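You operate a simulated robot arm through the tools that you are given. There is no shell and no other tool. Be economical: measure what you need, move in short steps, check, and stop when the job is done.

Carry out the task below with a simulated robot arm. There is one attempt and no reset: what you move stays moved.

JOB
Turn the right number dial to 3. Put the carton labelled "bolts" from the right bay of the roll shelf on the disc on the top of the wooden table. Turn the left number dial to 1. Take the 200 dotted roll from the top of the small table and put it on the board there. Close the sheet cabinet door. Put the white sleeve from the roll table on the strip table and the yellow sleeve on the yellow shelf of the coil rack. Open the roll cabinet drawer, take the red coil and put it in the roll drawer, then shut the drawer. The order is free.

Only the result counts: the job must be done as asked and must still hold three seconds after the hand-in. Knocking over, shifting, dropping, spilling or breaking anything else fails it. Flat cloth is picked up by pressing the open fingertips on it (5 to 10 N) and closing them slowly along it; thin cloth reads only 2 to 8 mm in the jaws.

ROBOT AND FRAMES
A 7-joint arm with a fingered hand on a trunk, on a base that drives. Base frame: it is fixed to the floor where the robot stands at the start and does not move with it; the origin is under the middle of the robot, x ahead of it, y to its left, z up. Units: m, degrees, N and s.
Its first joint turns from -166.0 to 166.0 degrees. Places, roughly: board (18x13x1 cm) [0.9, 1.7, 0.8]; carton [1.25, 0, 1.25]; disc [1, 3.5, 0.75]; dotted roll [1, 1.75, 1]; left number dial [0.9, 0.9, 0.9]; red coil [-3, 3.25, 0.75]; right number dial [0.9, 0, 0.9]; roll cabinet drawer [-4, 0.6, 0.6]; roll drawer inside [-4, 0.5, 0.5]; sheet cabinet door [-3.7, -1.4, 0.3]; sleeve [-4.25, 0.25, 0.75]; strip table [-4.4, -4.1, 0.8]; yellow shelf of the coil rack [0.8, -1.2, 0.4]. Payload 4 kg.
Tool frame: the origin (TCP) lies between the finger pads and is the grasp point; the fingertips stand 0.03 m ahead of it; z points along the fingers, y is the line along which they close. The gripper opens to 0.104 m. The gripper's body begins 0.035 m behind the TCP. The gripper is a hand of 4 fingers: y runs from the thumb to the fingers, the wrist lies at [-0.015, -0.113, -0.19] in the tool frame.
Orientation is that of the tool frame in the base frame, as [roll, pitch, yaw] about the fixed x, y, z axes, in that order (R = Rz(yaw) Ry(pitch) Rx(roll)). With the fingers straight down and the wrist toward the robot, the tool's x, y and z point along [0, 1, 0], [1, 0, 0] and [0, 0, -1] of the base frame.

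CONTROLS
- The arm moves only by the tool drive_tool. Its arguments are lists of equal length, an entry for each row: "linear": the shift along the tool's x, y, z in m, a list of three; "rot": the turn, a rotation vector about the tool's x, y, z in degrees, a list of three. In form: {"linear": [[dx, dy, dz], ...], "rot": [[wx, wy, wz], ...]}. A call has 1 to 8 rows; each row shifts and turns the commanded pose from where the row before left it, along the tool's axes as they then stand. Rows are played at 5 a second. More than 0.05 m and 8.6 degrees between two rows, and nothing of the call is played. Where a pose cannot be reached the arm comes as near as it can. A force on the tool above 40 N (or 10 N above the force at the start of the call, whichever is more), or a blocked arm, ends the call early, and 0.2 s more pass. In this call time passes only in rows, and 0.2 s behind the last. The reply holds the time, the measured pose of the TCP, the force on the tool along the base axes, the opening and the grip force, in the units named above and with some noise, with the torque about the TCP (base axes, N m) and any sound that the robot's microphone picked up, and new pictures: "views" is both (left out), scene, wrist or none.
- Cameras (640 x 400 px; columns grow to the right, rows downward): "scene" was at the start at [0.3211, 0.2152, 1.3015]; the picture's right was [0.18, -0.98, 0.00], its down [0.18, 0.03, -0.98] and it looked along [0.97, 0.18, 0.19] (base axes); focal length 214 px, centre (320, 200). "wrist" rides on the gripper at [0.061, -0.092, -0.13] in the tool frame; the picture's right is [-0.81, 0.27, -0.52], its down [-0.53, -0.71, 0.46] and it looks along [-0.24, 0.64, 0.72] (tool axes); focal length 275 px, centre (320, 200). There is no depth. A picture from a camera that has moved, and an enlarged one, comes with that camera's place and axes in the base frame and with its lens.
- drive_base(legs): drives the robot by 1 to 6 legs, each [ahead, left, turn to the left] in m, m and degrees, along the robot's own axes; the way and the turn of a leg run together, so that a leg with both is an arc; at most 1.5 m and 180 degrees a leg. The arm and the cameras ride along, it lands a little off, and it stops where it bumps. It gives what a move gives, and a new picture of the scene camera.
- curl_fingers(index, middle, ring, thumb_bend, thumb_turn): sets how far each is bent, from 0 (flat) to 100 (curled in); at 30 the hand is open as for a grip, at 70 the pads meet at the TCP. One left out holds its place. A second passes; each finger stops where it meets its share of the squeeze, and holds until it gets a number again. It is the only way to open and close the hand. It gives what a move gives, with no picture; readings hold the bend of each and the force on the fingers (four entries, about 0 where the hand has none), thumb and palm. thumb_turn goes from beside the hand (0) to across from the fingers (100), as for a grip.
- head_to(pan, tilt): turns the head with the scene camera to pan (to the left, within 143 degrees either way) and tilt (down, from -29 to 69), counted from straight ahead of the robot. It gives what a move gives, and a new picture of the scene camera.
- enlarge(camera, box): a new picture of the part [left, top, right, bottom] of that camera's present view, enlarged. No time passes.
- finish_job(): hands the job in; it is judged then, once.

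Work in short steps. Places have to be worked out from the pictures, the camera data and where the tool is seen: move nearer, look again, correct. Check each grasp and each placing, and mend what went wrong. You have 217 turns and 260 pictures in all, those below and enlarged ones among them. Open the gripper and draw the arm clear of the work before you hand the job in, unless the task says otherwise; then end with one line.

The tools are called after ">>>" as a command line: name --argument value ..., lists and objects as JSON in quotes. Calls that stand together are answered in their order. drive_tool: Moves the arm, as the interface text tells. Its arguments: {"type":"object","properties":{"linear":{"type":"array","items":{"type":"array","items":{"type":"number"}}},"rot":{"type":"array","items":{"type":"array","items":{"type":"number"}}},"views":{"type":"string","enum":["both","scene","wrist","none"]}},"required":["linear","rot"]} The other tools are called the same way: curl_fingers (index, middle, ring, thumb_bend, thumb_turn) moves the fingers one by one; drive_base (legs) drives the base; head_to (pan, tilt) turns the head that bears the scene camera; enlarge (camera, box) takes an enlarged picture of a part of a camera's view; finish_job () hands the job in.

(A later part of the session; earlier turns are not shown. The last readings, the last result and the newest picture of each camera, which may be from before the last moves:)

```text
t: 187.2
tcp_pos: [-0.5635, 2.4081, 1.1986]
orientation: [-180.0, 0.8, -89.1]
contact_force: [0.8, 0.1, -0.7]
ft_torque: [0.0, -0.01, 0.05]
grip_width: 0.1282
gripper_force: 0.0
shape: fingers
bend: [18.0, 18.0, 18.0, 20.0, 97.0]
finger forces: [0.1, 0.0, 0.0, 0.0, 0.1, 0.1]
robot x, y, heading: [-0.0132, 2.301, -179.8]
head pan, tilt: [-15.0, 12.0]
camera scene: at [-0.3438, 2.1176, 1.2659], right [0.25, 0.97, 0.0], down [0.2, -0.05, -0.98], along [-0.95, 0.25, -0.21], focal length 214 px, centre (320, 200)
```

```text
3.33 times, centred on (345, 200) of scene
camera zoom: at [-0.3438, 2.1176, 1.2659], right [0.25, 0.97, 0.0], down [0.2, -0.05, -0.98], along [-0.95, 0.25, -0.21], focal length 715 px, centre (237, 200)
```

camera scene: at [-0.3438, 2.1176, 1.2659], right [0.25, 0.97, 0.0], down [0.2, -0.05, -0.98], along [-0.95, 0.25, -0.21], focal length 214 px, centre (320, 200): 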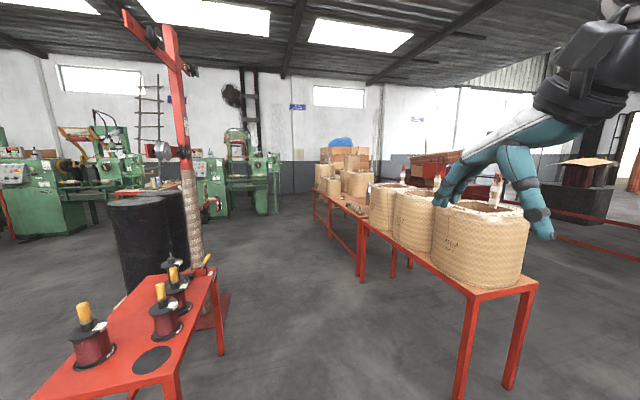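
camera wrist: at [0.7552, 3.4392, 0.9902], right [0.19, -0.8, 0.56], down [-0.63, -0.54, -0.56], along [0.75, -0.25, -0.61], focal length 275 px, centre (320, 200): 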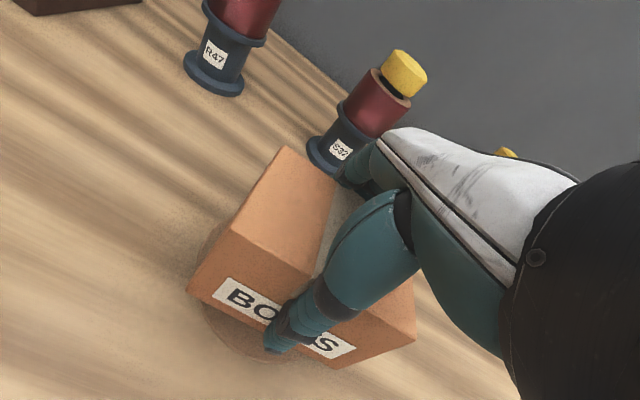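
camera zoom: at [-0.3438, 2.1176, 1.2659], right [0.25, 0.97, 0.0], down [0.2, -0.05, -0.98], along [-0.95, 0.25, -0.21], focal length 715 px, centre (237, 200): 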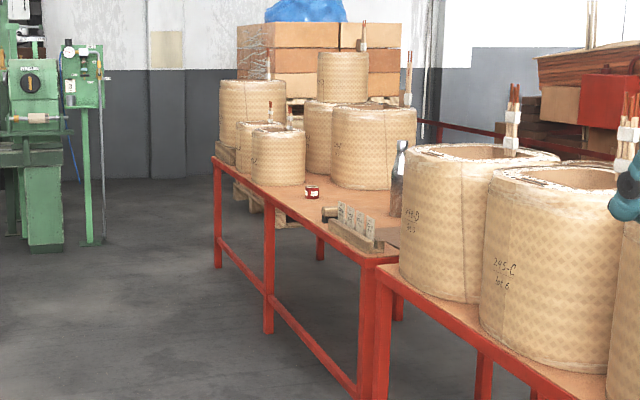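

The small labelled red coil is at ≈(-3.05,3.15,0.69) near the table's south edge. Drive along the aisle to (-3.1,2.35), then turn to face +y.

>>> drive_base --legs '[[1.5, 0, 0], [1.5, 0, 0], [0.1, 0, -90]]'

>>> head_to --pan -5 --tilt 35

```text
t: 205.5
tcp_pos: [-2.9335, 2.9103, 1.1993]
orientation: [180.0, 0.7, 178.7]
contact_force: [-0.8, 0.0, 0.9]
ft_torque: [0.0, -0.02, -0.01]
grip_width: 0.1281
gripper_force: 0.0
shape: fingers
bend: [18.0, 18.0, 18.0, 20.0, 97.0]
finger forces: [0.1, 0.0, 0.0, 0.0, 0.1, 0.0]
robot x, y, heading: [-3.0669, 2.3633, 88.1]
head pan, tilt: [-15.0, 12.0]
camera scene: at [-3.2341, 2.7005, 1.2659], right [0.96, -0.29, 0.0], down [-0.06, -0.2, -0.98], along [0.28, 0.94, -0.21], focal length 214 px, centre (320, 200)
```

scene: 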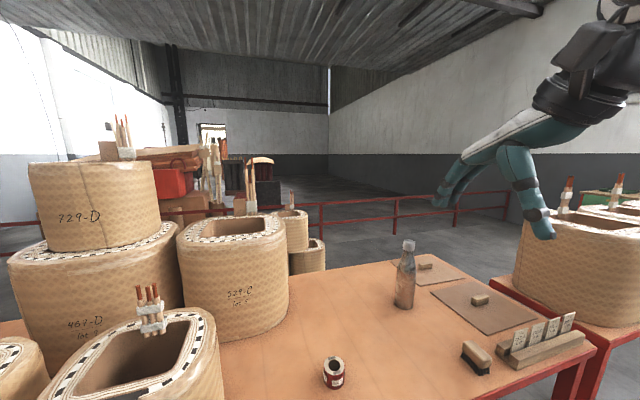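

```text
t: 206.3
tcp_pos: [-2.9337, 2.9093, 1.1989]
orientation: [180.0, 0.7, 178.6]
contact_force: [-1.2, 0.5, -0.3]
ft_torque: [0.0, -0.04, -0.01]
grip_width: 0.1281
gripper_force: 0.1
shape: fingers
bend: [18.0, 18.0, 18.0, 20.0, 97.0]
finger forces: [0.0, 0.0, 0.0, 0.0, 0.0, 0.0]
robot x, y, heading: [-3.069, 2.3626, 88.1]
head pan, tilt: [-5.0, 35.0]
camera scene: at [-3.2506, 2.6987, 1.2291], right [0.99, -0.12, 0.0], down [-0.07, -0.57, -0.82], along [0.1, 0.81, -0.57], focal length 214 px, centre (320, 200)
```

scene: 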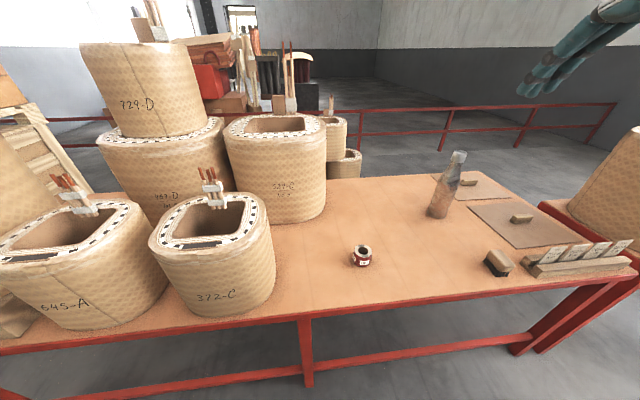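

Coil triangulated at ≈(-3.07,3.127), top ≈0.73. Move above it at z≈0.90 with fingers set for a small object.

>>> drive_tool --linear '[[0.027, 0.041, 0], [0.027, 0.041, 0], [0.027, 0.041, 0], [0.027, 0.041, 0], [0.027, 0.04, 0], [0, 0.01, 0.045], [0, 0, 0.05], [0, 0, 0.05]]' --rot '[[0, 0, 0], [0, 0, 0], [0, 0, 0], [0, 0, 0], [0, 0, 0], [0, 0, 0], [0, 0, 0], [0, 0, 0]]' --views "both"

>>> enlarge --camera "scene" --box '[320, 220, 400, 290]'

```text
t: 208.1
tcp_pos: [-3.0629, 3.1249, 1.0509]
orientation: [-179.9, 0.7, 178.7]
contact_force: [0.1, 0.7, 1.1]
ft_torque: [0.02, 0.01, -0.03]
grip_width: 0.1284
gripper_force: 0.1
shape: fingers
bend: [18.0, 18.0, 18.0, 20.0, 97.0]
finger forces: [0.1, 0.1, 0.0, 0.0, 0.0, 0.0]
robot x, y, heading: [-3.0661, 2.3645, 88.3]
head pan, tilt: [-5.0, 35.0]
camera scene: at [-3.2507, 2.6984, 1.2291], right [0.99, -0.12, 0.0], down [-0.07, -0.57, -0.82], along [0.1, 0.81, -0.57], focal length 214 px, centre (320, 200)
camera wrist: at [-3.1284, 3.0358, 1.1817], right [0.81, 0.26, 0.53], down [0.52, -0.73, -0.45], along [0.27, 0.64, -0.72], focal length 275 px, centre (320, 200)
```

scene: 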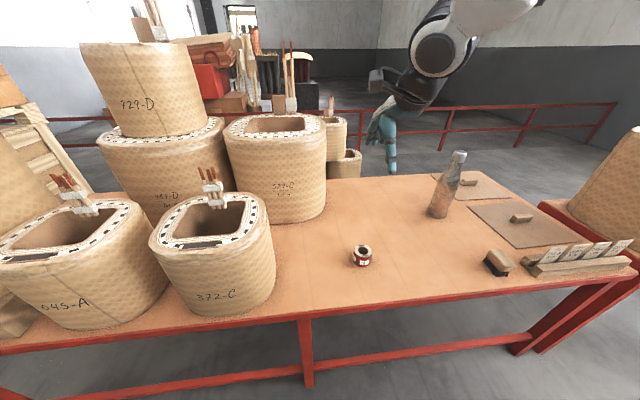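
wrist: 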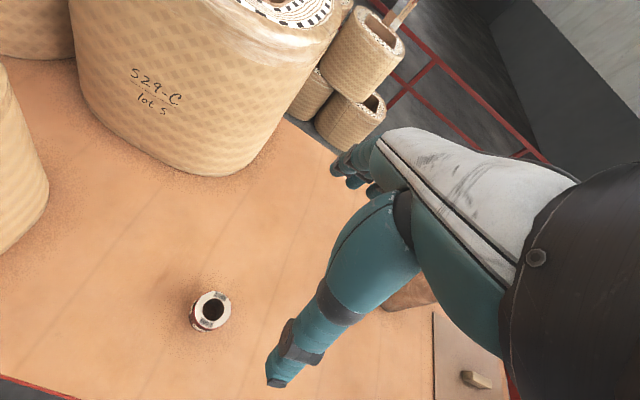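

```text
5.71 times, centred on (360, 255) of scene
camera zoom: at [-3.2507, 2.6984, 1.2291], right [0.99, -0.12, 0.0], down [-0.07, -0.57, -0.82], along [0.1, 0.81, -0.57], focal length 1226 px, centre (91, -114)
```

zoom: 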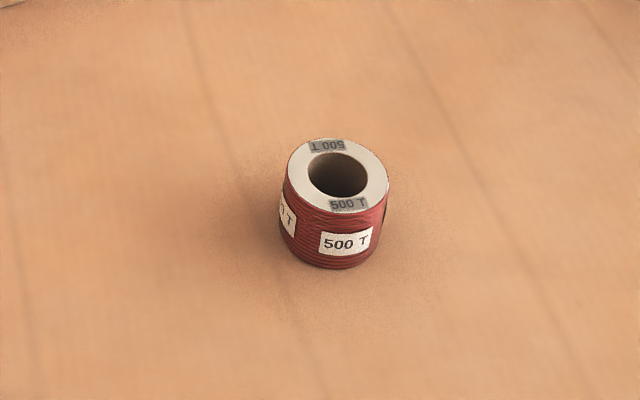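

Coil ⌀≈0.056, top centre ≈(-3.06,3.141,0.71). Descend to z≈0.80 and preset the fingers to ~40.

>>> curl_fingers --index 32 --middle 32 --ring 32 --thumb_bend 32

>>> drive_tool --linear '[[-0.003, 0.015, 0.045], [0, 0, 0.05], [0, 0, 0.05], [0, 0, 0.05], [0, 0, 0.05]]' --rot '[[0, 0, 0], [0, 0, 0], [0, 0, 0], [0, 0, 0], [0, 0, 0]]' --views "both"

```text
t: 209.1
tcp_pos: [-3.0623, 3.1268, 1.0518]
orientation: [-179.9, 0.6, 178.6]
contact_force: [0.0, 0.2, -0.1]
ft_torque: [0.01, 0.0, -0.01]
grip_width: 0.0986
gripper_force: 0.1
shape: fingers
bend: [32.0, 32.0, 32.0, 32.0, 97.0]
finger forces: [0.0, 0.0, 0.0, 0.0, 0.0, 0.1]
robot x, y, heading: [-3.0673, 2.3648, 88.0]
head pan, tilt: [-5.0, 35.0]
```

```text
t: 210.3
tcp_pos: [-3.0552, 3.1418, 0.8073]
orientation: [179.8, 0.7, 178.6]
contact_force: [0.3, 0.5, 0.3]
ft_torque: [0.03, -0.01, 0.02]
grip_width: 0.0985
gripper_force: 0.2
shape: fingers
bend: [32.0, 32.0, 32.0, 32.0, 97.0]
finger forces: [0.1, 0.0, 0.0, 0.0, 0.1, 0.1]
robot x, y, heading: [-3.0642, 2.3653, 88.4]
head pan, tilt: [-5.0, 35.0]
camera scene: at [-3.2508, 2.6984, 1.2291], right [0.99, -0.12, 0.0], down [-0.07, -0.57, -0.82], along [0.1, 0.81, -0.57], focal length 214 px, centre (320, 200)
camera wrist: at [-3.1207, 3.0512, 0.9368], right [0.81, 0.26, 0.53], down [0.52, -0.73, -0.45], along [0.27, 0.64, -0.72], focal length 275 px, centre (320, 200)
```

scene: 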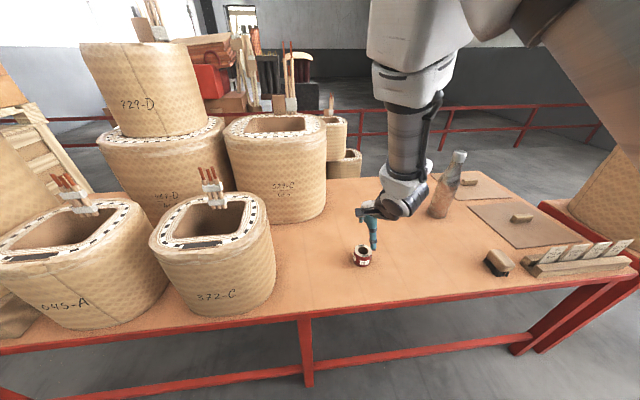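
wrist: 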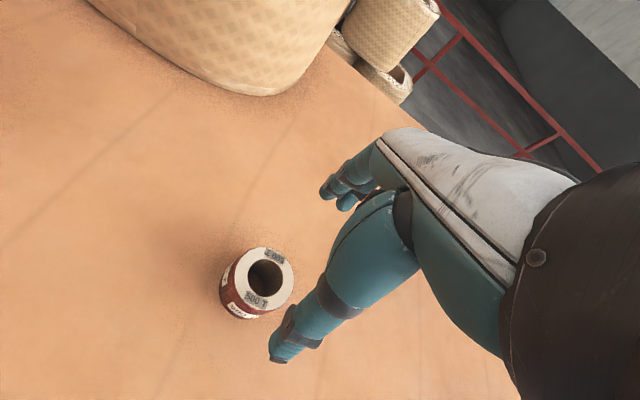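

Coil top centre refined to (-3.058,3.145,0.70). Descend to TCP z≈0.695.

>>> drive_tool --linear '[[0.003, 0.003, 0.04], [0, 0, 0.04], [0, 0, 0.02], [0, 0, 0.01]]' --rot '[[0, 0, 0], [0, 0, 0], [0, 0, 0], [0, 0, 0]]' --views "wrist"

>>> enlarge --camera "scene" --box '[320, 200, 420, 280]'

```text
t: 211.3
tcp_pos: [-3.0567, 3.1437, 0.6969]
orientation: [179.9, 0.7, 178.6]
contact_force: [0.2, 0.7, -0.4]
ft_torque: [0.02, 0.03, -0.01]
grip_width: 0.0985
gripper_force: 0.0
shape: fingers
bend: [32.0, 32.0, 32.0, 32.0, 97.0]
finger forces: [0.0, 0.0, 0.0, 0.0, 0.0, 0.1]
robot x, y, heading: [-3.072, 2.3686, 88.2]
head pan, tilt: [-5.0, 35.0]
camera wrist: at [-3.1219, 3.0537, 0.8268], right [0.81, 0.26, 0.53], down [0.52, -0.73, -0.45], along [0.27, 0.64, -0.72], focal length 275 px, centre (320, 200)
```

wrist: 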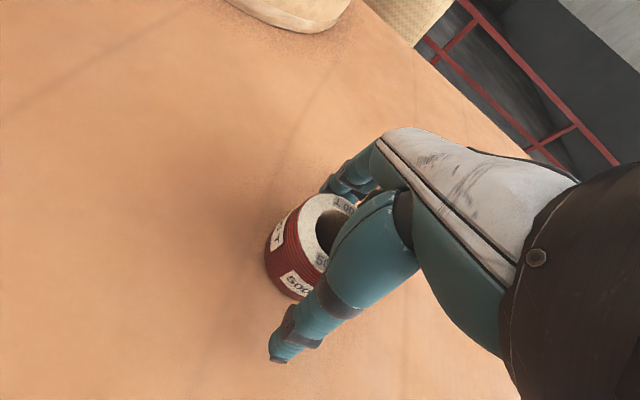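

```text
5.00 times, centred on (370, 240) of scene
camera zoom: at [-3.2507, 2.6987, 1.229], right [0.99, -0.12, 0.0], down [-0.07, -0.57, -0.82], along [0.1, 0.81, -0.57], focal length 1072 px, centre (70, 0)
```

zoom: 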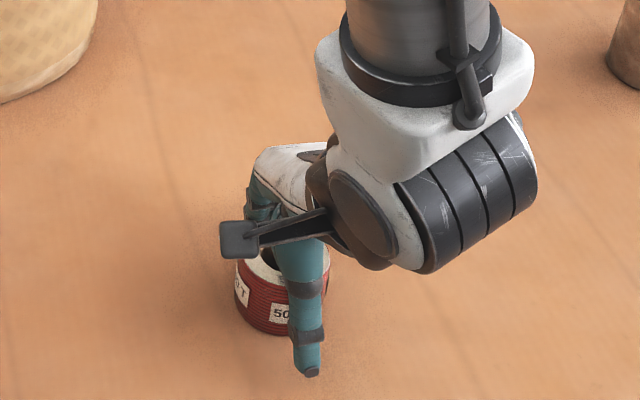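

Lower 1.3 cm more, then close.

>>> drive_tool --linear '[[0, 0, 0.007], [0, 0, 0.006]]' --rot '[[0, 0, 0], [0, 0, 0]]' --views "none"

>>> curl_fingers --index 46 --middle 46 --ring 46 --thumb_bend 44

>>> curl_fingers --index 62 --middle 62 --ring 62 --thumb_bend 60

>>> drive_tool --linear '[[0, 0, -0.02], [0, 0, -0.03]]' --rot '[[0, 0, 0], [0, 0, 0]]' --views "wrist"

```text
t: 212.1
tcp_pos: [-3.0568, 3.1474, 0.6887]
orientation: [179.3, 0.7, 178.6]
contact_force: [1.2, -4.4, 24.3]
ft_torque: [1.08, -0.25, -0.06]
grip_width: 0.0997
gripper_force: 12.0
shape: fingers
bend: [32.0, 30.0, 32.0, 31.0, 98.0]
finger forces: [0.7, 22.9, 0.1, 0.0, 1.3, 0.0]
robot x, y, heading: [-3.0667, 2.3634, 88.3]
head pan, tilt: [-5.0, 35.0]
stopped in row 2: the force on the tool passed its limit at 41 N (the readings are from after the stop); the commanded pose is now the measured one
```

```text
t: 212.5
tcp_pos: [-3.0574, 3.1521, 0.6916]
orientation: [178.5, 0.4, 178.5]
contact_force: [1.2, 2.4, 27.3]
ft_torque: [1.15, -0.27, -0.01]
grip_width: 0.0707
gripper_force: 13.4
shape: fingers
bend: [45.0, 38.0, 46.0, 41.0, 98.0]
finger forces: [0.6, 23.5, 0.0, 0.0, 2.9, 0.1]
robot x, y, heading: [-3.0692, 2.3661, 88.1]
head pan, tilt: [-5.0, 35.0]
stopped: the force on the tool passed its limit at 42 N (the readings are from after the stop); the commanded pose is now the measured one
```

```text
t: 212.9
tcp_pos: [-3.0574, 3.1538, 0.693]
orientation: [178.3, 0.3, 178.5]
contact_force: [-0.1, -0.6, 19.2]
ft_torque: [-0.02, -0.07, 0.08]
grip_width: 0.0537
gripper_force: 18.6
shape: fingers
bend: [52.0, 43.0, 62.0, 50.0, 97.0]
finger forces: [8.7, 9.7, 0.1, 0.0, 19.3, 0.0]
robot x, y, heading: [-3.0667, 2.3656, 88.3]
head pan, tilt: [-5.0, 35.0]
stopped: the force on the tool passed its limit at 43 N (the readings are from after the stop); the commanded pose is now the measured one
```

```text
t: 213.5
tcp_pos: [-3.0567, 3.152, 0.7414]
orientation: [178.7, 0.4, 178.6]
contact_force: [0.7, -0.6, -2.5]
ft_torque: [-0.01, 0.02, -0.03]
grip_width: 0.0525
gripper_force: 11.3
shape: fingers
bend: [52.0, 47.0, 62.0, 51.0, 97.0]
finger forces: [11.3, 0.0, 0.0, 0.1, 11.2, 0.0]
robot x, y, heading: [-3.0658, 2.3689, 88.3]
head pan, tilt: [-5.0, 35.0]
camera wrist: at [-3.1219, 3.0587, 0.8698], right [0.81, 0.24, 0.53], down [0.52, -0.72, -0.47], along [0.26, 0.65, -0.71], focal length 275 px, centre (320, 200)
```

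wrist: 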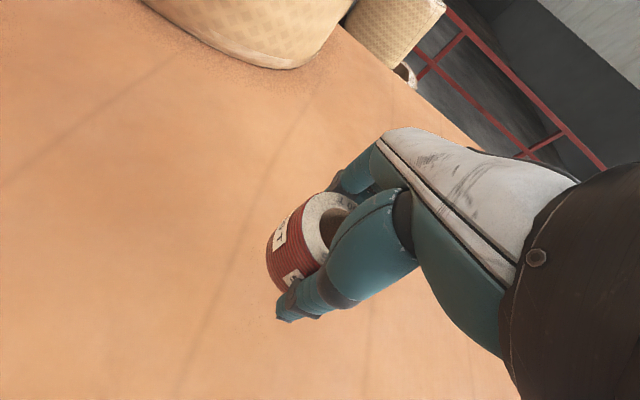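

The coil is lifted. Firm up the grip with the middle finger.

>>> curl_fingers --index 62 --middle 64 --ring 60 --thumb_bend 60

>>> drive_tool --linear '[[0, 0, -0.05], [0, 0, -0.05], [0, 0, -0.05], [0, 0, -0.05], [0, 0, -0.05], [0, -0.05, -0.0], [0, -0.05, 0], [0, -0.05, 0]]' --rot '[[0, 0, 0], [0, 0, 0], [0, 0, 0], [0, 0, 0], [0, 0, 0], [0, 0, 0], [0, 0, 0], [0, 0, 0]]' --views "wrist"

```text
t: 214.5
tcp_pos: [-3.0572, 3.1518, 0.7424]
orientation: [178.7, 0.3, 178.5]
contact_force: [0.0, -0.1, -2.2]
ft_torque: [0.0, -0.01, 0.0]
grip_width: 0.0525
gripper_force: 13.8
shape: fingers
bend: [53.0, 57.0, 60.0, 51.0, 96.0]
finger forces: [8.0, 5.9, 0.0, 0.0, 14.7, 0.1]
robot x, y, heading: [-3.0688, 2.3655, 88.3]
head pan, tilt: [-5.0, 35.0]
```

```text
t: 216.3
tcp_pos: [-3.0546, 3.0106, 0.9949]
orientation: [178.7, 0.5, 176.5]
contact_force: [-11.1, -1.8, -1.2]
ft_torque: [0.14, -0.69, -0.15]
grip_width: 0.0522
gripper_force: 13.8
shape: fingers
bend: [53.0, 58.0, 60.0, 51.0, 96.0]
finger forces: [7.7, 5.3, 0.0, 0.1, 14.2, 0.0]
out of reach, approached as far as the arm can: row 8
robot x, y, heading: [-3.0695, 2.3637, 88.3]
head pan, tilt: [-5.0, 35.0]
camera wrist: at [-3.122, 2.9199, 1.1222], right [0.82, 0.21, 0.53], down [0.49, -0.74, -0.47], along [0.29, 0.64, -0.71], focal length 275 px, centre (320, 200)
```

wrist: 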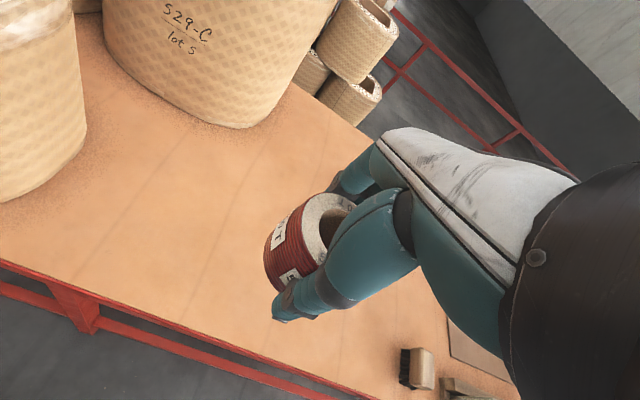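

Some side force (arm near the head). Move the tool 0.12 m to the robot's right and up.

>>> drive_tool --linear '[[-0.04, 0.02, 0], [-0.04, 0.01, 0], [-0.04, 0, 0], [-0.02, 0, -0.04], [0, 0, -0.05], [0, 0, -0.05]]' --rot '[[0, 0, 0], [0, 0, 0], [0, 0, 0], [0, 0, 0], [0, 0, 0], [0, 0, 0]]' --views "scene"

```text
t: 217.7
tcp_pos: [-2.9356, 3.0343, 1.1218]
orientation: [178.7, -0.4, 178.5]
contact_force: [-1.3, -0.4, -1.6]
ft_torque: [0.05, -0.07, 0.0]
grip_width: 0.051
gripper_force: 13.1
shape: fingers
bend: [54.0, 58.0, 60.0, 51.0, 96.0]
finger forces: [7.1, 5.4, 0.0, 0.0, 12.8, 0.1]
out of reach, approached as far as the arm can: row 4
robot x, y, heading: [-3.0666, 2.363, 88.1]
head pan, tilt: [-5.0, 35.0]
camera scene: at [-3.2672, 2.6956, 1.2209], right [1.0, 0.07, 0.0], down [0.05, -0.65, -0.76], along [-0.05, 0.76, -0.65], focal length 214 px, centre (320, 200)
```

scene: 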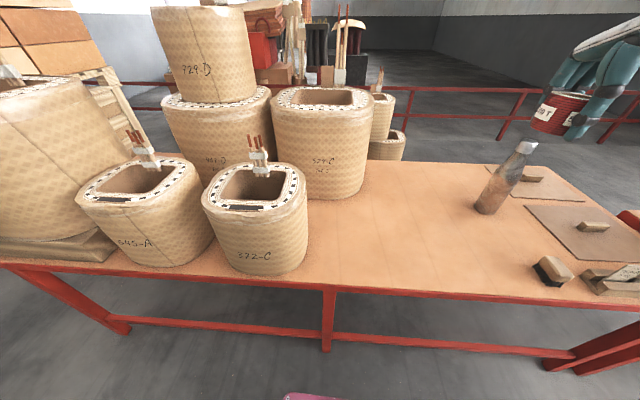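

Now look toward the roll cabinet (south-west) before driving, carrying the coil.

>>> head_to --pan 90 --tilt 15

>>> head_to --pan 140 --tilt 15

```text
t: 219.4
tcp_pos: [-2.9374, 3.0367, 1.123]
orientation: [178.6, 0.2, 178.7]
contact_force: [0.5, 0.0, -2.8]
ft_torque: [0.0, -0.03, 0.0]
grip_width: 0.0513
gripper_force: 12.5
shape: fingers
bend: [54.0, 58.0, 60.0, 51.0, 96.0]
finger forces: [7.2, 5.6, 0.0, 0.0, 12.6, 0.1]
robot x, y, heading: [-3.067, 2.367, 88.0]
head pan, tilt: [90.0, 15.0]
camera scene: at [-3.3544, 2.6143, 1.261], right [0.03, 1.0, 0.0], down [0.26, -0.01, -0.97], along [-0.97, 0.03, -0.26], focal length 214 px, centre (320, 200)
```

scene: 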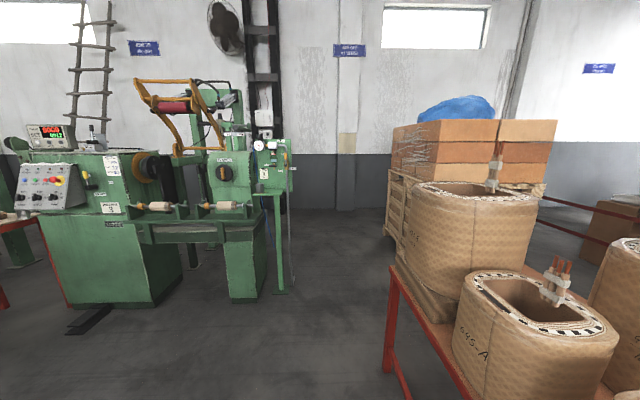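

```text
t: 220.6
tcp_pos: [-2.938, 3.0359, 1.1237]
orientation: [178.6, 0.5, 178.7]
contact_force: [0.0, -0.1, -0.9]
ft_torque: [-0.01, -0.03, 0.02]
grip_width: 0.0514
gripper_force: 13.1
shape: fingers
bend: [54.0, 58.0, 60.0, 51.0, 96.0]
finger forces: [7.1, 5.5, 0.0, 0.0, 12.6, 0.0]
robot x, y, heading: [-3.0655, 2.3663, 88.1]
head pan, tilt: [140.0, 15.0]
camera scene: at [-3.3234, 2.5417, 1.261], right [-0.74, 0.67, 0.0], down [0.17, 0.19, -0.97], along [-0.64, -0.72, -0.26], focal length 214 px, centre (320, 200)
```

scene: 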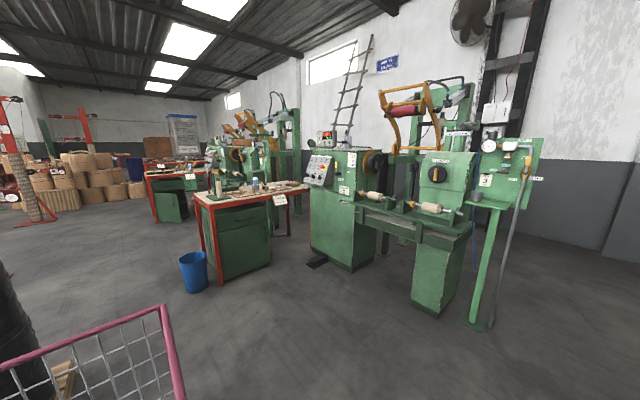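

>>> enlarge --camera "scene" --box '[140, 150, 330, 300]'

```text
2.67 times, centred on (235, 225) of scene
camera zoom: at [-3.3234, 2.5417, 1.261], right [-0.74, 0.67, 0.0], down [0.17, 0.19, -0.97], along [-0.64, -0.72, -0.26], focal length 572 px, centre (547, 133)
```

zoom: 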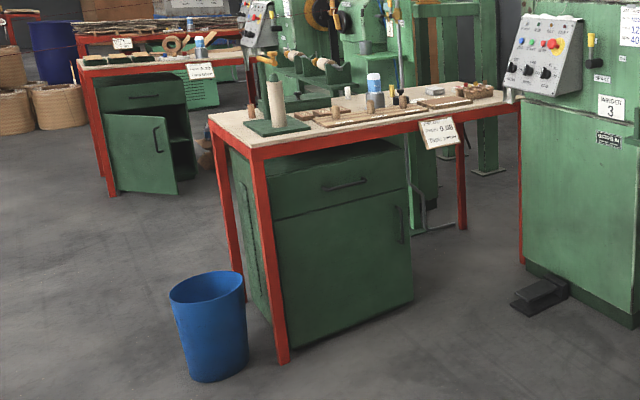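

The roll cabinet stands at (-4.07,0.62) with its drawer facing +y; beyond it the sheet cabinet with the open door. Back off, turn around and drive there.

>>> drive_base --legs '[[-0.5, 0, 0], [0, 0, 91], [0, 0, 91], [0, -0.9, 0], [0.3, 0, 0]]'

>>> head_to --pan -10 --tilt 35

```text
t: 237.3
tcp_pos: [-4.0614, 0.8654, 1.1238]
orientation: [178.7, 0.3, 2.2]
contact_force: [0.4, -0.9, -1.6]
ft_torque: [-0.03, 0.0, 0.01]
grip_width: 0.0504
gripper_force: 11.2
shape: fingers
bend: [54.0, 59.0, 60.0, 51.0, 96.0]
finger forces: [6.5, 5.1, 0.0, 0.0, 11.2, 0.1]
robot x, y, heading: [-3.9736, 1.5425, -88.3]
head pan, tilt: [140.0, 15.0]
camera scene: at [-3.7103, 1.3849, 1.261], right [0.79, -0.62, 0.0], down [-0.16, -0.2, -0.97], along [0.6, 0.76, -0.26], focal length 214 px, centre (320, 200)
```

scene: 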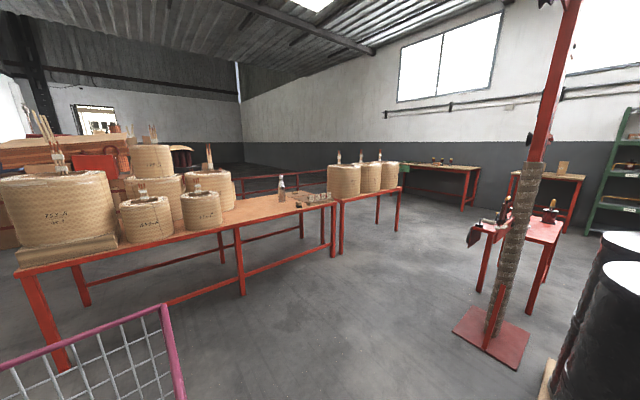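

```text
t: 239.6
tcp_pos: [-4.0624, 0.8665, 1.1251]
orientation: [178.7, -0.1, 2.1]
contact_force: [0.3, 0.7, -1.7]
ft_torque: [0.0, 0.03, 0.0]
grip_width: 0.0499
gripper_force: 11.8
shape: fingers
bend: [54.0, 59.0, 60.0, 51.0, 96.0]
finger forces: [6.4, 5.0, 0.0, 0.0, 11.2, 0.1]
robot x, y, heading: [-3.974, 1.5432, -88.1]
head pan, tilt: [-10.0, 35.0]
camera scene: at [-3.7482, 1.2269, 1.2258], right [-0.97, -0.23, 0.0], down [-0.14, 0.59, -0.8], along [0.18, -0.78, -0.6], focal length 214 px, centre (320, 200)
```

scene: 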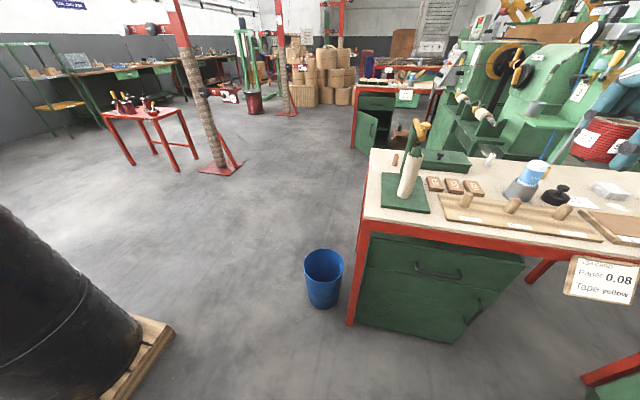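

>>> enlarge --camera "scene" --box '[340, 110, 640, 300]'

```text
2.11 times, centred on (490, 205) of scene
camera zoom: at [-3.7482, 1.2269, 1.2258], right [-0.97, -0.23, 0.0], down [-0.14, 0.59, -0.8], along [0.18, -0.78, -0.6], focal length 452 px, centre (-38, 190)
```

zoom: 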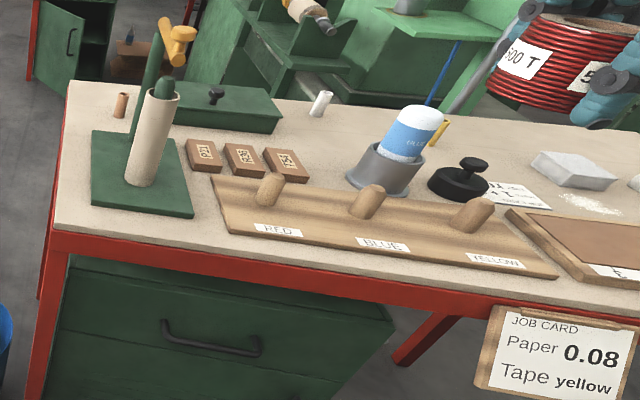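

I need a temporary spot for the coil. Look at the west part of the roll table.

>>> head_to --pan -45 --tilt 35

```text
t: 240.6
tcp_pos: [-4.0609, 0.8672, 1.1233]
orientation: [178.6, -0.2, 2.2]
contact_force: [0.3, -0.2, -1.9]
ft_torque: [0.0, 0.01, 0.03]
grip_width: 0.0501
gripper_force: 11.1
shape: fingers
bend: [54.0, 59.0, 60.0, 51.0, 96.0]
finger forces: [6.5, 5.1, 0.0, 0.1, 11.2, 0.1]
robot x, y, heading: [-3.973, 1.5442, -88.2]
head pan, tilt: [-45.0, 35.0]
camera scene: at [-3.7495, 1.2272, 1.2245], right [-0.98, -0.21, 0.0], down [-0.13, 0.6, -0.79], along [0.17, -0.77, -0.62], focal length 214 px, centre (320, 200)
```

scene: 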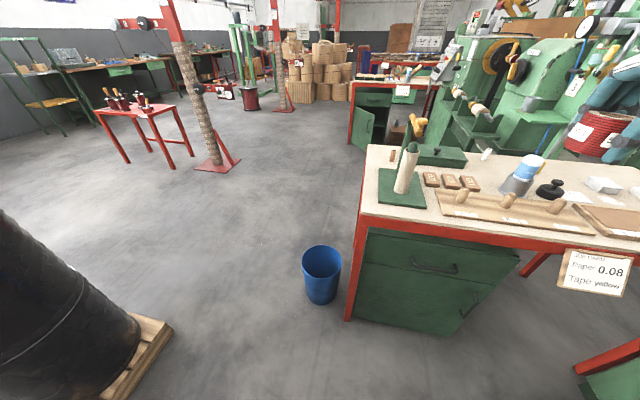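

The arm blocks the head from panning further. I'll set the coil temporarily on the free spot of the roll table near (-4.285,0.24). Drive closer first.

>>> drive_base --legs '[[0.45, -0.12, -1.7]]'

>>> drive_tool --linear '[[0, 0.03, 0], [0, 0.03, 0], [0, 0.03, 0], [0, 0, 0], [0, 0, 0]]' --rot '[[0, 0, -8], [0, 0, -8], [0, 0, -8], [0, 0, -8], [0, 0, -8]]' --views "wrist"

```text
t: 243.4
tcp_pos: [-4.1978, 0.4195, 1.1242]
orientation: [178.6, -0.2, 0.4]
contact_force: [0.3, -0.4, -2.1]
ft_torque: [0.0, 0.0, 0.0]
grip_width: 0.0503
gripper_force: 11.4
shape: fingers
bend: [54.0, 59.0, 60.0, 51.0, 96.0]
finger forces: [6.5, 5.2, 0.1, 0.0, 11.2, 0.1]
robot x, y, heading: [-4.0856, 1.0939, -89.8]
head pan, tilt: [-45.0, 35.0]
camera scene: at [-3.875, 0.7693, 1.223], right [-0.99, -0.16, 0.0], down [-0.1, 0.62, -0.78], along [0.13, -0.77, -0.63], focal length 214 px, centre (320, 200)
```

scene: 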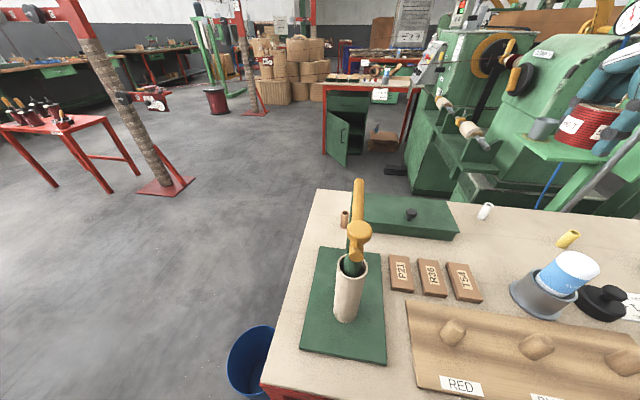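

```text
t: 244.6
tcp_pos: [-4.1831, 0.33, 1.1266]
orientation: [178.8, 0.8, 40.5]
contact_force: [-0.1, -0.1, -1.5]
ft_torque: [-0.02, 0.05, -0.02]
grip_width: 0.0498
gripper_force: 11.7
shape: fingers
bend: [54.0, 59.0, 60.0, 51.0, 96.0]
finger forces: [6.7, 5.1, 0.0, 0.0, 11.2, 0.0]
robot x, y, heading: [-4.0884, 1.0947, -90.0]
head pan, tilt: [-45.0, 35.0]
camera wrist: at [-4.1977, 0.4435, 1.2539], right [-0.44, -0.72, 0.53], down [-0.87, 0.19, -0.46], along [0.23, -0.67, -0.71], focal length 275 px, centre (320, 200)
```

wrist: 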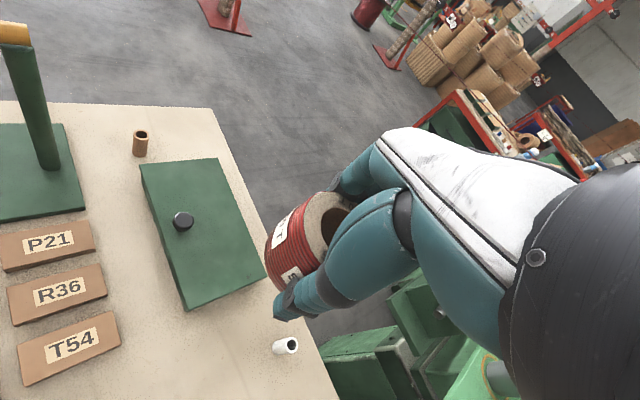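

I rotated the wrong way; table is at z≈0.81. I rotate back and go above the free spot (-4.345,0.345), between the white and yellow sleeves.

>>> drive_tool --linear '[[0, 0, 0], [0, 0, 0], [0, 0, 0], [0, 0, 0], [0, 0, 0], [-0.05, -0.005, 0], [-0.05, -0.005, 0], [-0.05, -0.005, 0]]' --rot '[[0, 0, 8], [0, 0, 8], [0, 0, 8], [0, 0, 8], [0, 0, 8], [0, 0, 0], [0, 0, 0], [0, 0, 0]]' --views "none"

>>> drive_tool --linear '[[-0.01, 0, 0.05], [0, 0, 0.05], [0, 0, 0.05]]' --rot '[[0, 0, 0], [0, 0, 0], [0, 0, 0]]' --views "both"

```text
refused: row 6 steps farther than a row can; nothing moved
```

```text
refused: row 1 steps farther than a row can; nothing moved
```

Retry with smaller rows.

>>> drive_tool --linear '[[0, 0, 0], [0, 0, 0], [0, 0, 0], [0, 0, 0], [0, 0, 0], [-0.049, -0.005, 0], [-0.049, -0.005, 0], [-0.049, -0.005, 0]]' --rot '[[0, 0, 8], [0, 0, 8], [0, 0, 8], [0, 0, 8], [0, 0, 8], [0, 0, 0], [0, 0, 0], [0, 0, 0]]' --views "none"

>>> drive_tool --linear '[[-0.014, 0, 0.045], [0, 0, 0.05], [0, 0, 0.05]]' --rot '[[0, 0, 0], [0, 0, 0], [0, 0, 0]]' --views "both"

```text
t: 246.4
tcp_pos: [-4.331, 0.3425, 1.1253]
orientation: [178.7, -0.3, 0.4]
contact_force: [0.9, -0.5, -1.9]
ft_torque: [0.01, 0.04, -0.01]
grip_width: 0.0499
gripper_force: 10.7
shape: fingers
bend: [54.0, 59.0, 60.0, 51.0, 96.0]
finger forces: [6.5, 4.9, 0.0, 0.0, 11.1, 0.0]
robot x, y, heading: [-4.091, 1.0942, -89.9]
head pan, tilt: [-45.0, 35.0]
```

```text
t: 247.2
tcp_pos: [-4.3434, 0.3414, 0.9797]
orientation: [178.6, -0.1, 0.4]
contact_force: [0.2, 0.2, -1.3]
ft_torque: [-0.02, 0.02, 0.01]
grip_width: 0.0493
gripper_force: 11.0
shape: fingers
bend: [54.0, 59.0, 60.0, 51.0, 96.0]
finger forces: [6.6, 5.1, 0.0, 0.1, 11.0, 0.0]
robot x, y, heading: [-4.0873, 1.0927, -89.9]
head pan, tilt: [-45.0, 35.0]
camera scene: at [-3.9509, 0.7917, 1.229], right [-0.71, 0.71, 0.0], down [0.41, 0.41, -0.82], along [-0.58, -0.58, -0.57], focal length 214 px, centre (320, 200)
camera wrist: at [-4.2841, 0.4372, 1.1092], right [-0.81, -0.27, 0.52], down [-0.54, 0.7, -0.47], along [-0.24, -0.66, -0.71], focal length 275 px, centre (320, 200)
```

scene: 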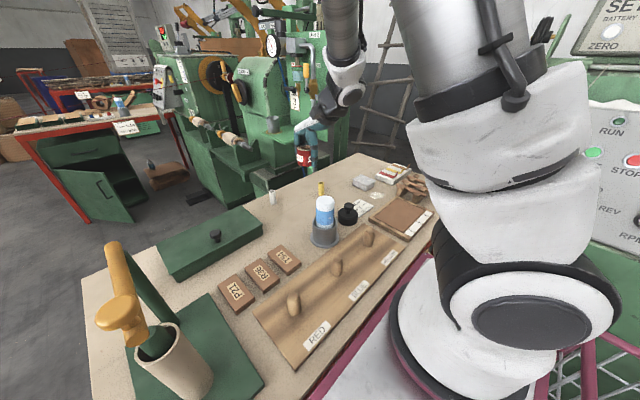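
wrist: 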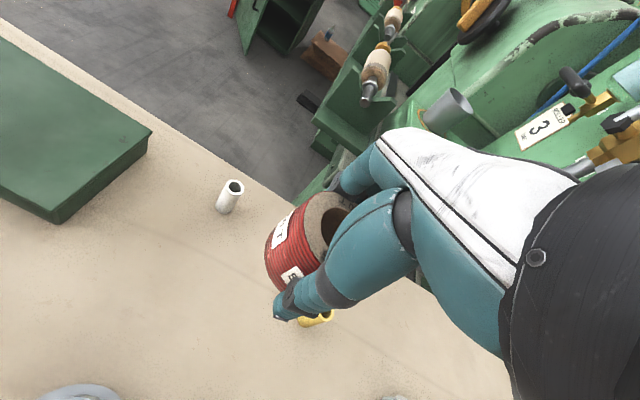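

Both sleeves are clear of the spot. Lower the coil onto the table.

>>> drive_tool --linear '[[0, -0.005, 0.04], [0, 0, 0.04], [0, 0, 0.025], [0, 0, 0.006], [0, 0, 0.005], [0, 0, 0.005], [0, 0, 0.005]]' --rot '[[0, 0, 0], [0, 0, 0], [0, 0, 0], [0, 0, 0], [0, 0, 0], [0, 0, 0], [0, 0, 0]]' --views "wrist"

```text
t: 248.8
tcp_pos: [-4.3453, 0.3428, 0.8539]
orientation: [178.6, -0.2, 0.3]
contact_force: [0.5, -0.2, -1.2]
ft_torque: [0.0, 0.0, -0.04]
grip_width: 0.05
gripper_force: 11.0
shape: fingers
bend: [54.0, 59.0, 60.0, 51.0, 96.0]
finger forces: [6.5, 5.0, 0.1, 0.0, 10.9, 0.0]
robot x, y, heading: [-4.084, 1.0926, -90.3]
head pan, tilt: [-45.0, 35.0]
camera wrist: at [-4.2847, 0.4383, 0.9827], right [-0.81, -0.27, 0.52], down [-0.54, 0.7, -0.47], along [-0.24, -0.66, -0.71], focal length 275 px, centre (320, 200)
```

wrist: 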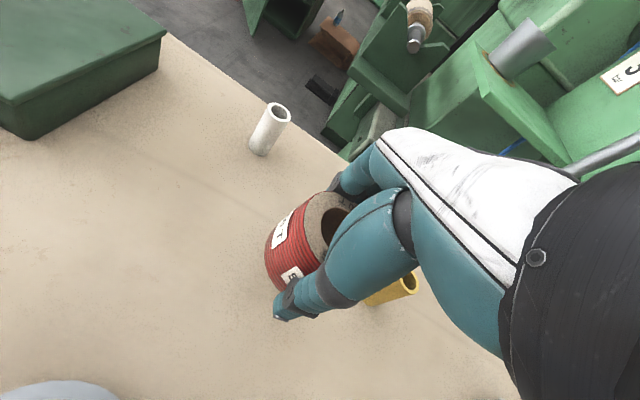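

No contact yet; continue in small steps.

>>> drive_tool --linear '[[0.003, 0, 0.006], [0.003, 0, 0.005], [0, 0, 0.005], [0, 0, 0.004]]' --rot '[[0, 0, 0], [0, 0, 0], [0, 0, 0], [0, 0, 0]]' --views "none"

```text
t: 249.8
tcp_pos: [-4.3385, 0.3427, 0.8332]
orientation: [178.6, -0.2, 0.3]
contact_force: [0.6, 0.1, -2.3]
ft_torque: [-0.03, 0.03, -0.04]
grip_width: 0.0495
gripper_force: 11.0
shape: fingers
bend: [54.0, 59.0, 60.0, 51.0, 96.0]
finger forces: [6.5, 5.0, 0.0, 0.1, 10.9, 0.0]
robot x, y, heading: [-4.0882, 1.0906, -90.1]
head pan, tilt: [-45.0, 35.0]
```

>>> drive_tool --linear '[[0, 0, 0.004], [0, 0, 0.004], [0, 0, 0.004]]' --rot '[[0, 0, 0], [0, 0, 0], [0, 0, 0]]' --views "wrist"

```text
t: 250.6
tcp_pos: [-4.3387, 0.342, 0.8203]
orientation: [178.7, -0.1, 0.3]
contact_force: [0.0, -0.3, -2.3]
ft_torque: [0.0, 0.01, -0.03]
grip_width: 0.0498
gripper_force: 11.2
shape: fingers
bend: [54.0, 59.0, 60.0, 51.0, 96.0]
finger forces: [6.4, 5.0, 0.1, 0.0, 10.9, 0.1]
robot x, y, heading: [-4.0837, 1.0967, -90.0]
head pan, tilt: [-45.0, 35.0]
camera wrist: at [-4.2788, 0.4376, 0.9505], right [-0.81, -0.27, 0.52], down [-0.54, 0.7, -0.47], along [-0.24, -0.66, -0.71], focal length 275 px, centre (320, 200)
```

wrist: 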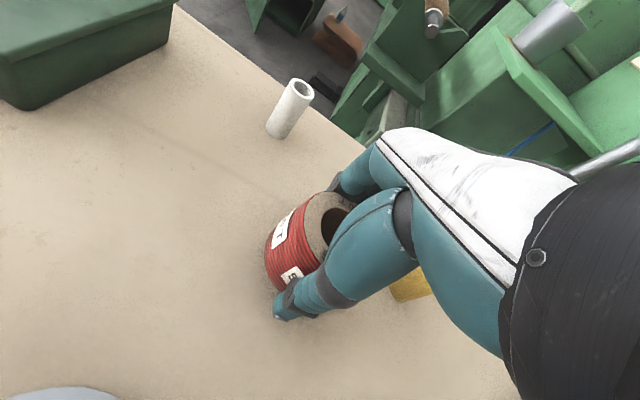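

Table turns out to be at ≈0.77. Continue down until contact.

>>> drive_tool --linear '[[0, 0, 0.003], [0, 0, 0.003], [0, 0, 0.003], [0, 0, 0.003], [0, 0, 0.003]]' --rot '[[0, 0, 0], [0, 0, 0], [0, 0, 0], [0, 0, 0], [0, 0, 0]]' --views "none"

```text
t: 251.7
tcp_pos: [-4.3393, 0.3391, 0.8126]
orientation: [177.9, -0.2, 0.3]
contact_force: [0.4, 4.1, 15.4]
ft_torque: [-0.02, 0.05, 0.0]
grip_width: 0.0498
gripper_force: 24.2
shape: fingers
bend: [55.0, 59.0, 60.0, 51.0, 96.0]
finger forces: [5.0, 24.6, 0.1, 0.0, 18.3, 0.1]
robot x, y, heading: [-4.089, 1.0935, -90.2]
head pan, tilt: [-45.0, 35.0]
stopped in row 5: the force on the tool passed its limit at 47 N (the readings are from after the stop); the commanded pose is now the measured one
```

Contact. Ease 2 mm and release.

>>> drive_tool --linear '[[0, 0, -0.002]]' --rot '[[0, 0, 0]]' --views "none"

>>> curl_fingers --index 46 --middle 46 --ring 46 --thumb_bend 46

>>> curl_fingers --index 32 --middle 32 --ring 32 --thumb_bend 34

>>> drive_tool --linear '[[0, 0, -0.03], [0, 0, -0.04], [0, 0, -0.05], [0, 0, -0.05], [0, 0, -0.05]]' --rot '[[0, 0, 0], [0, 0, 0], [0, 0, 0], [0, 0, 0], [0, 0, 0]]' --views "wrist"

```text
t: 252.1
tcp_pos: [-4.3397, 0.3388, 0.8142]
orientation: [178.1, -0.1, 0.3]
contact_force: [1.4, 2.7, 3.4]
ft_torque: [-0.01, 0.03, 0.02]
grip_width: 0.0496
gripper_force: 15.4
shape: fingers
bend: [55.0, 59.0, 60.0, 51.0, 96.0]
finger forces: [6.1, 12.6, 0.0, 0.1, 13.1, 0.0]
robot x, y, heading: [-4.0876, 1.0941, -89.9]
head pan, tilt: [-45.0, 35.0]
```

```text
t: 253.1
tcp_pos: [-4.3392, 0.3398, 0.8142]
orientation: [178.1, -0.2, 0.3]
contact_force: [-0.3, 0.4, -0.2]
ft_torque: [-0.03, -0.02, 0.0]
grip_width: 0.0634
gripper_force: 0.2
shape: fingers
bend: [46.0, 46.0, 46.0, 46.0, 97.0]
finger forces: [0.0, 0.0, 0.0, 0.0, 0.7, 0.0]
robot x, y, heading: [-4.0889, 1.092, -89.8]
head pan, tilt: [-45.0, 35.0]
```

```text
t: 254.1
tcp_pos: [-4.3408, 0.3397, 0.8146]
orientation: [178.1, -0.1, 0.3]
contact_force: [-0.2, -0.3, 0.9]
ft_torque: [0.02, 0.02, 0.03]
grip_width: 0.0956
gripper_force: 0.0
shape: fingers
bend: [32.0, 32.0, 32.0, 34.0, 97.0]
finger forces: [0.0, 0.1, 0.0, 0.1, 0.0, 0.0]
robot x, y, heading: [-4.0859, 1.0949, -90.2]
head pan, tilt: [-45.0, 35.0]
```

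```text
t: 255.3
tcp_pos: [-4.3388, 0.3465, 1.0335]
orientation: [178.1, -0.2, 0.3]
contact_force: [-1.1, -0.3, -1.2]
ft_torque: [-0.03, -0.01, -0.01]
grip_width: 0.0955
gripper_force: 0.1
shape: fingers
bend: [32.0, 32.0, 32.0, 34.0, 97.0]
finger forces: [0.0, 0.0, 0.0, 0.0, 0.0, 0.0]
robot x, y, heading: [-4.083, 1.0938, -89.7]
head pan, tilt: [-45.0, 35.0]
camera wrist: at [-4.2785, 0.4437, 1.1613], right [-0.81, -0.26, 0.52], down [-0.54, 0.69, -0.48], along [-0.24, -0.67, -0.7], focal length 275 px, centre (320, 200)
```

wrist: 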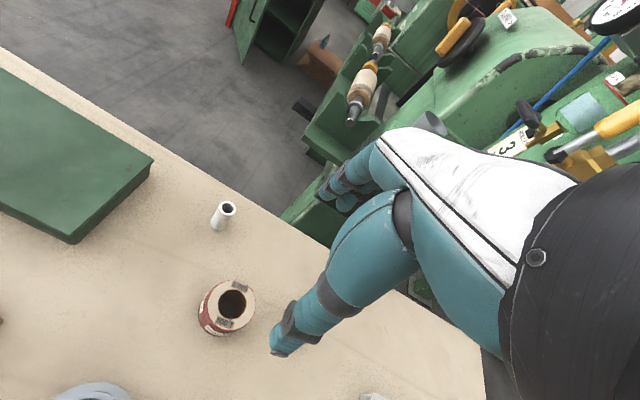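

Coil parked at (-4.339,0.340). Now the drawer: back off to y≈1.5, x≈-3.95 and look at the handle closely.

>>> drive_base --legs '[[-0.42, 0.15, 0]]'

>>> head_to --pan -12 --tilt 40

>>> enlarge --camera "scene" --box '[340, 150, 480, 290]'

```text
t: 258.0
tcp_pos: [-4.1855, 0.77, 1.0325]
orientation: [178.0, -0.1, 0.7]
contact_force: [0.6, 0.8, -0.7]
ft_torque: [0.0, 0.02, 0.02]
grip_width: 0.0956
gripper_force: 0.0
shape: fingers
bend: [32.0, 32.0, 32.0, 34.0, 97.0]
finger forces: [0.0, 0.0, 0.0, 0.1, 0.0, 0.0]
robot x, y, heading: [-3.9411, 1.5171, -89.5]
head pan, tilt: [-45.0, 35.0]
camera scene: at [-3.8014, 1.2159, 1.229], right [-0.71, 0.7, 0.0], down [0.4, 0.41, -0.82], along [-0.58, -0.58, -0.57], focal length 214 px, centre (320, 200)
```

scene: 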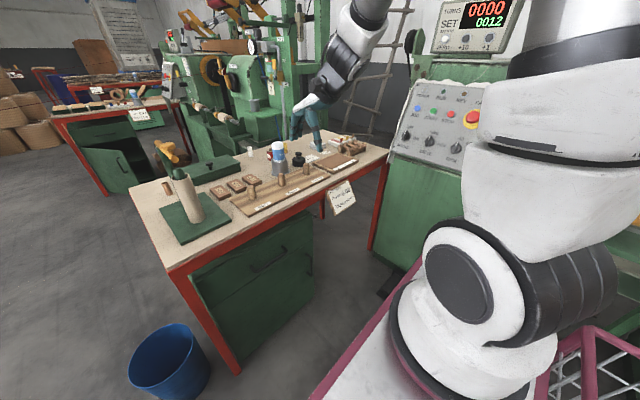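

```text
t: 259.0
tcp_pos: [-4.1872, 0.7696, 1.0343]
orientation: [178.1, -0.1, 0.7]
contact_force: [0.9, 0.0, -0.6]
ft_torque: [0.0, 0.0, -0.01]
grip_width: 0.0955
gripper_force: 0.1
shape: fingers
bend: [32.0, 32.0, 32.0, 34.0, 97.0]
finger forces: [0.0, 0.0, 0.0, 0.0, 0.1, 0.0]
robot x, y, heading: [-3.9352, 1.5174, -89.6]
head pan, tilt: [-12.0, 40.0]
camera scene: at [-3.7568, 1.1953, 1.2215], right [-0.98, 0.2, 0.0], down [0.13, 0.63, -0.77], along [-0.15, -0.75, -0.64], focal length 214 px, centre (320, 200)
```

scene: 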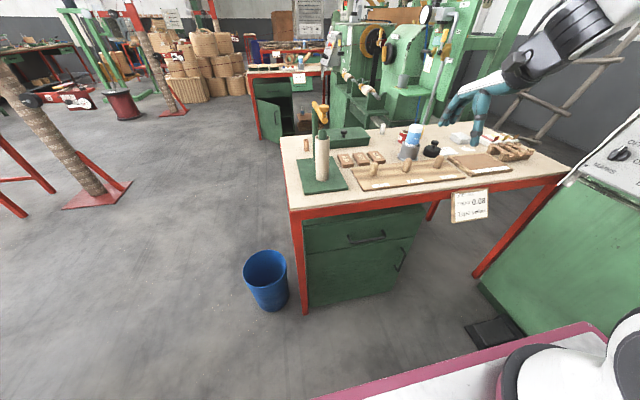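

```text
2.86 times, centred on (410, 220) of scene
camera zoom: at [-3.7568, 1.1953, 1.2215], right [-0.98, 0.2, 0.0], down [0.13, 0.63, -0.77], along [-0.15, -0.75, -0.64], focal length 613 px, centre (63, 143)
```

zoom: 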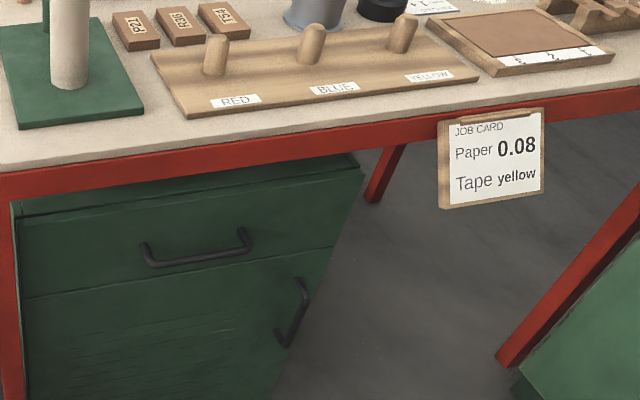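

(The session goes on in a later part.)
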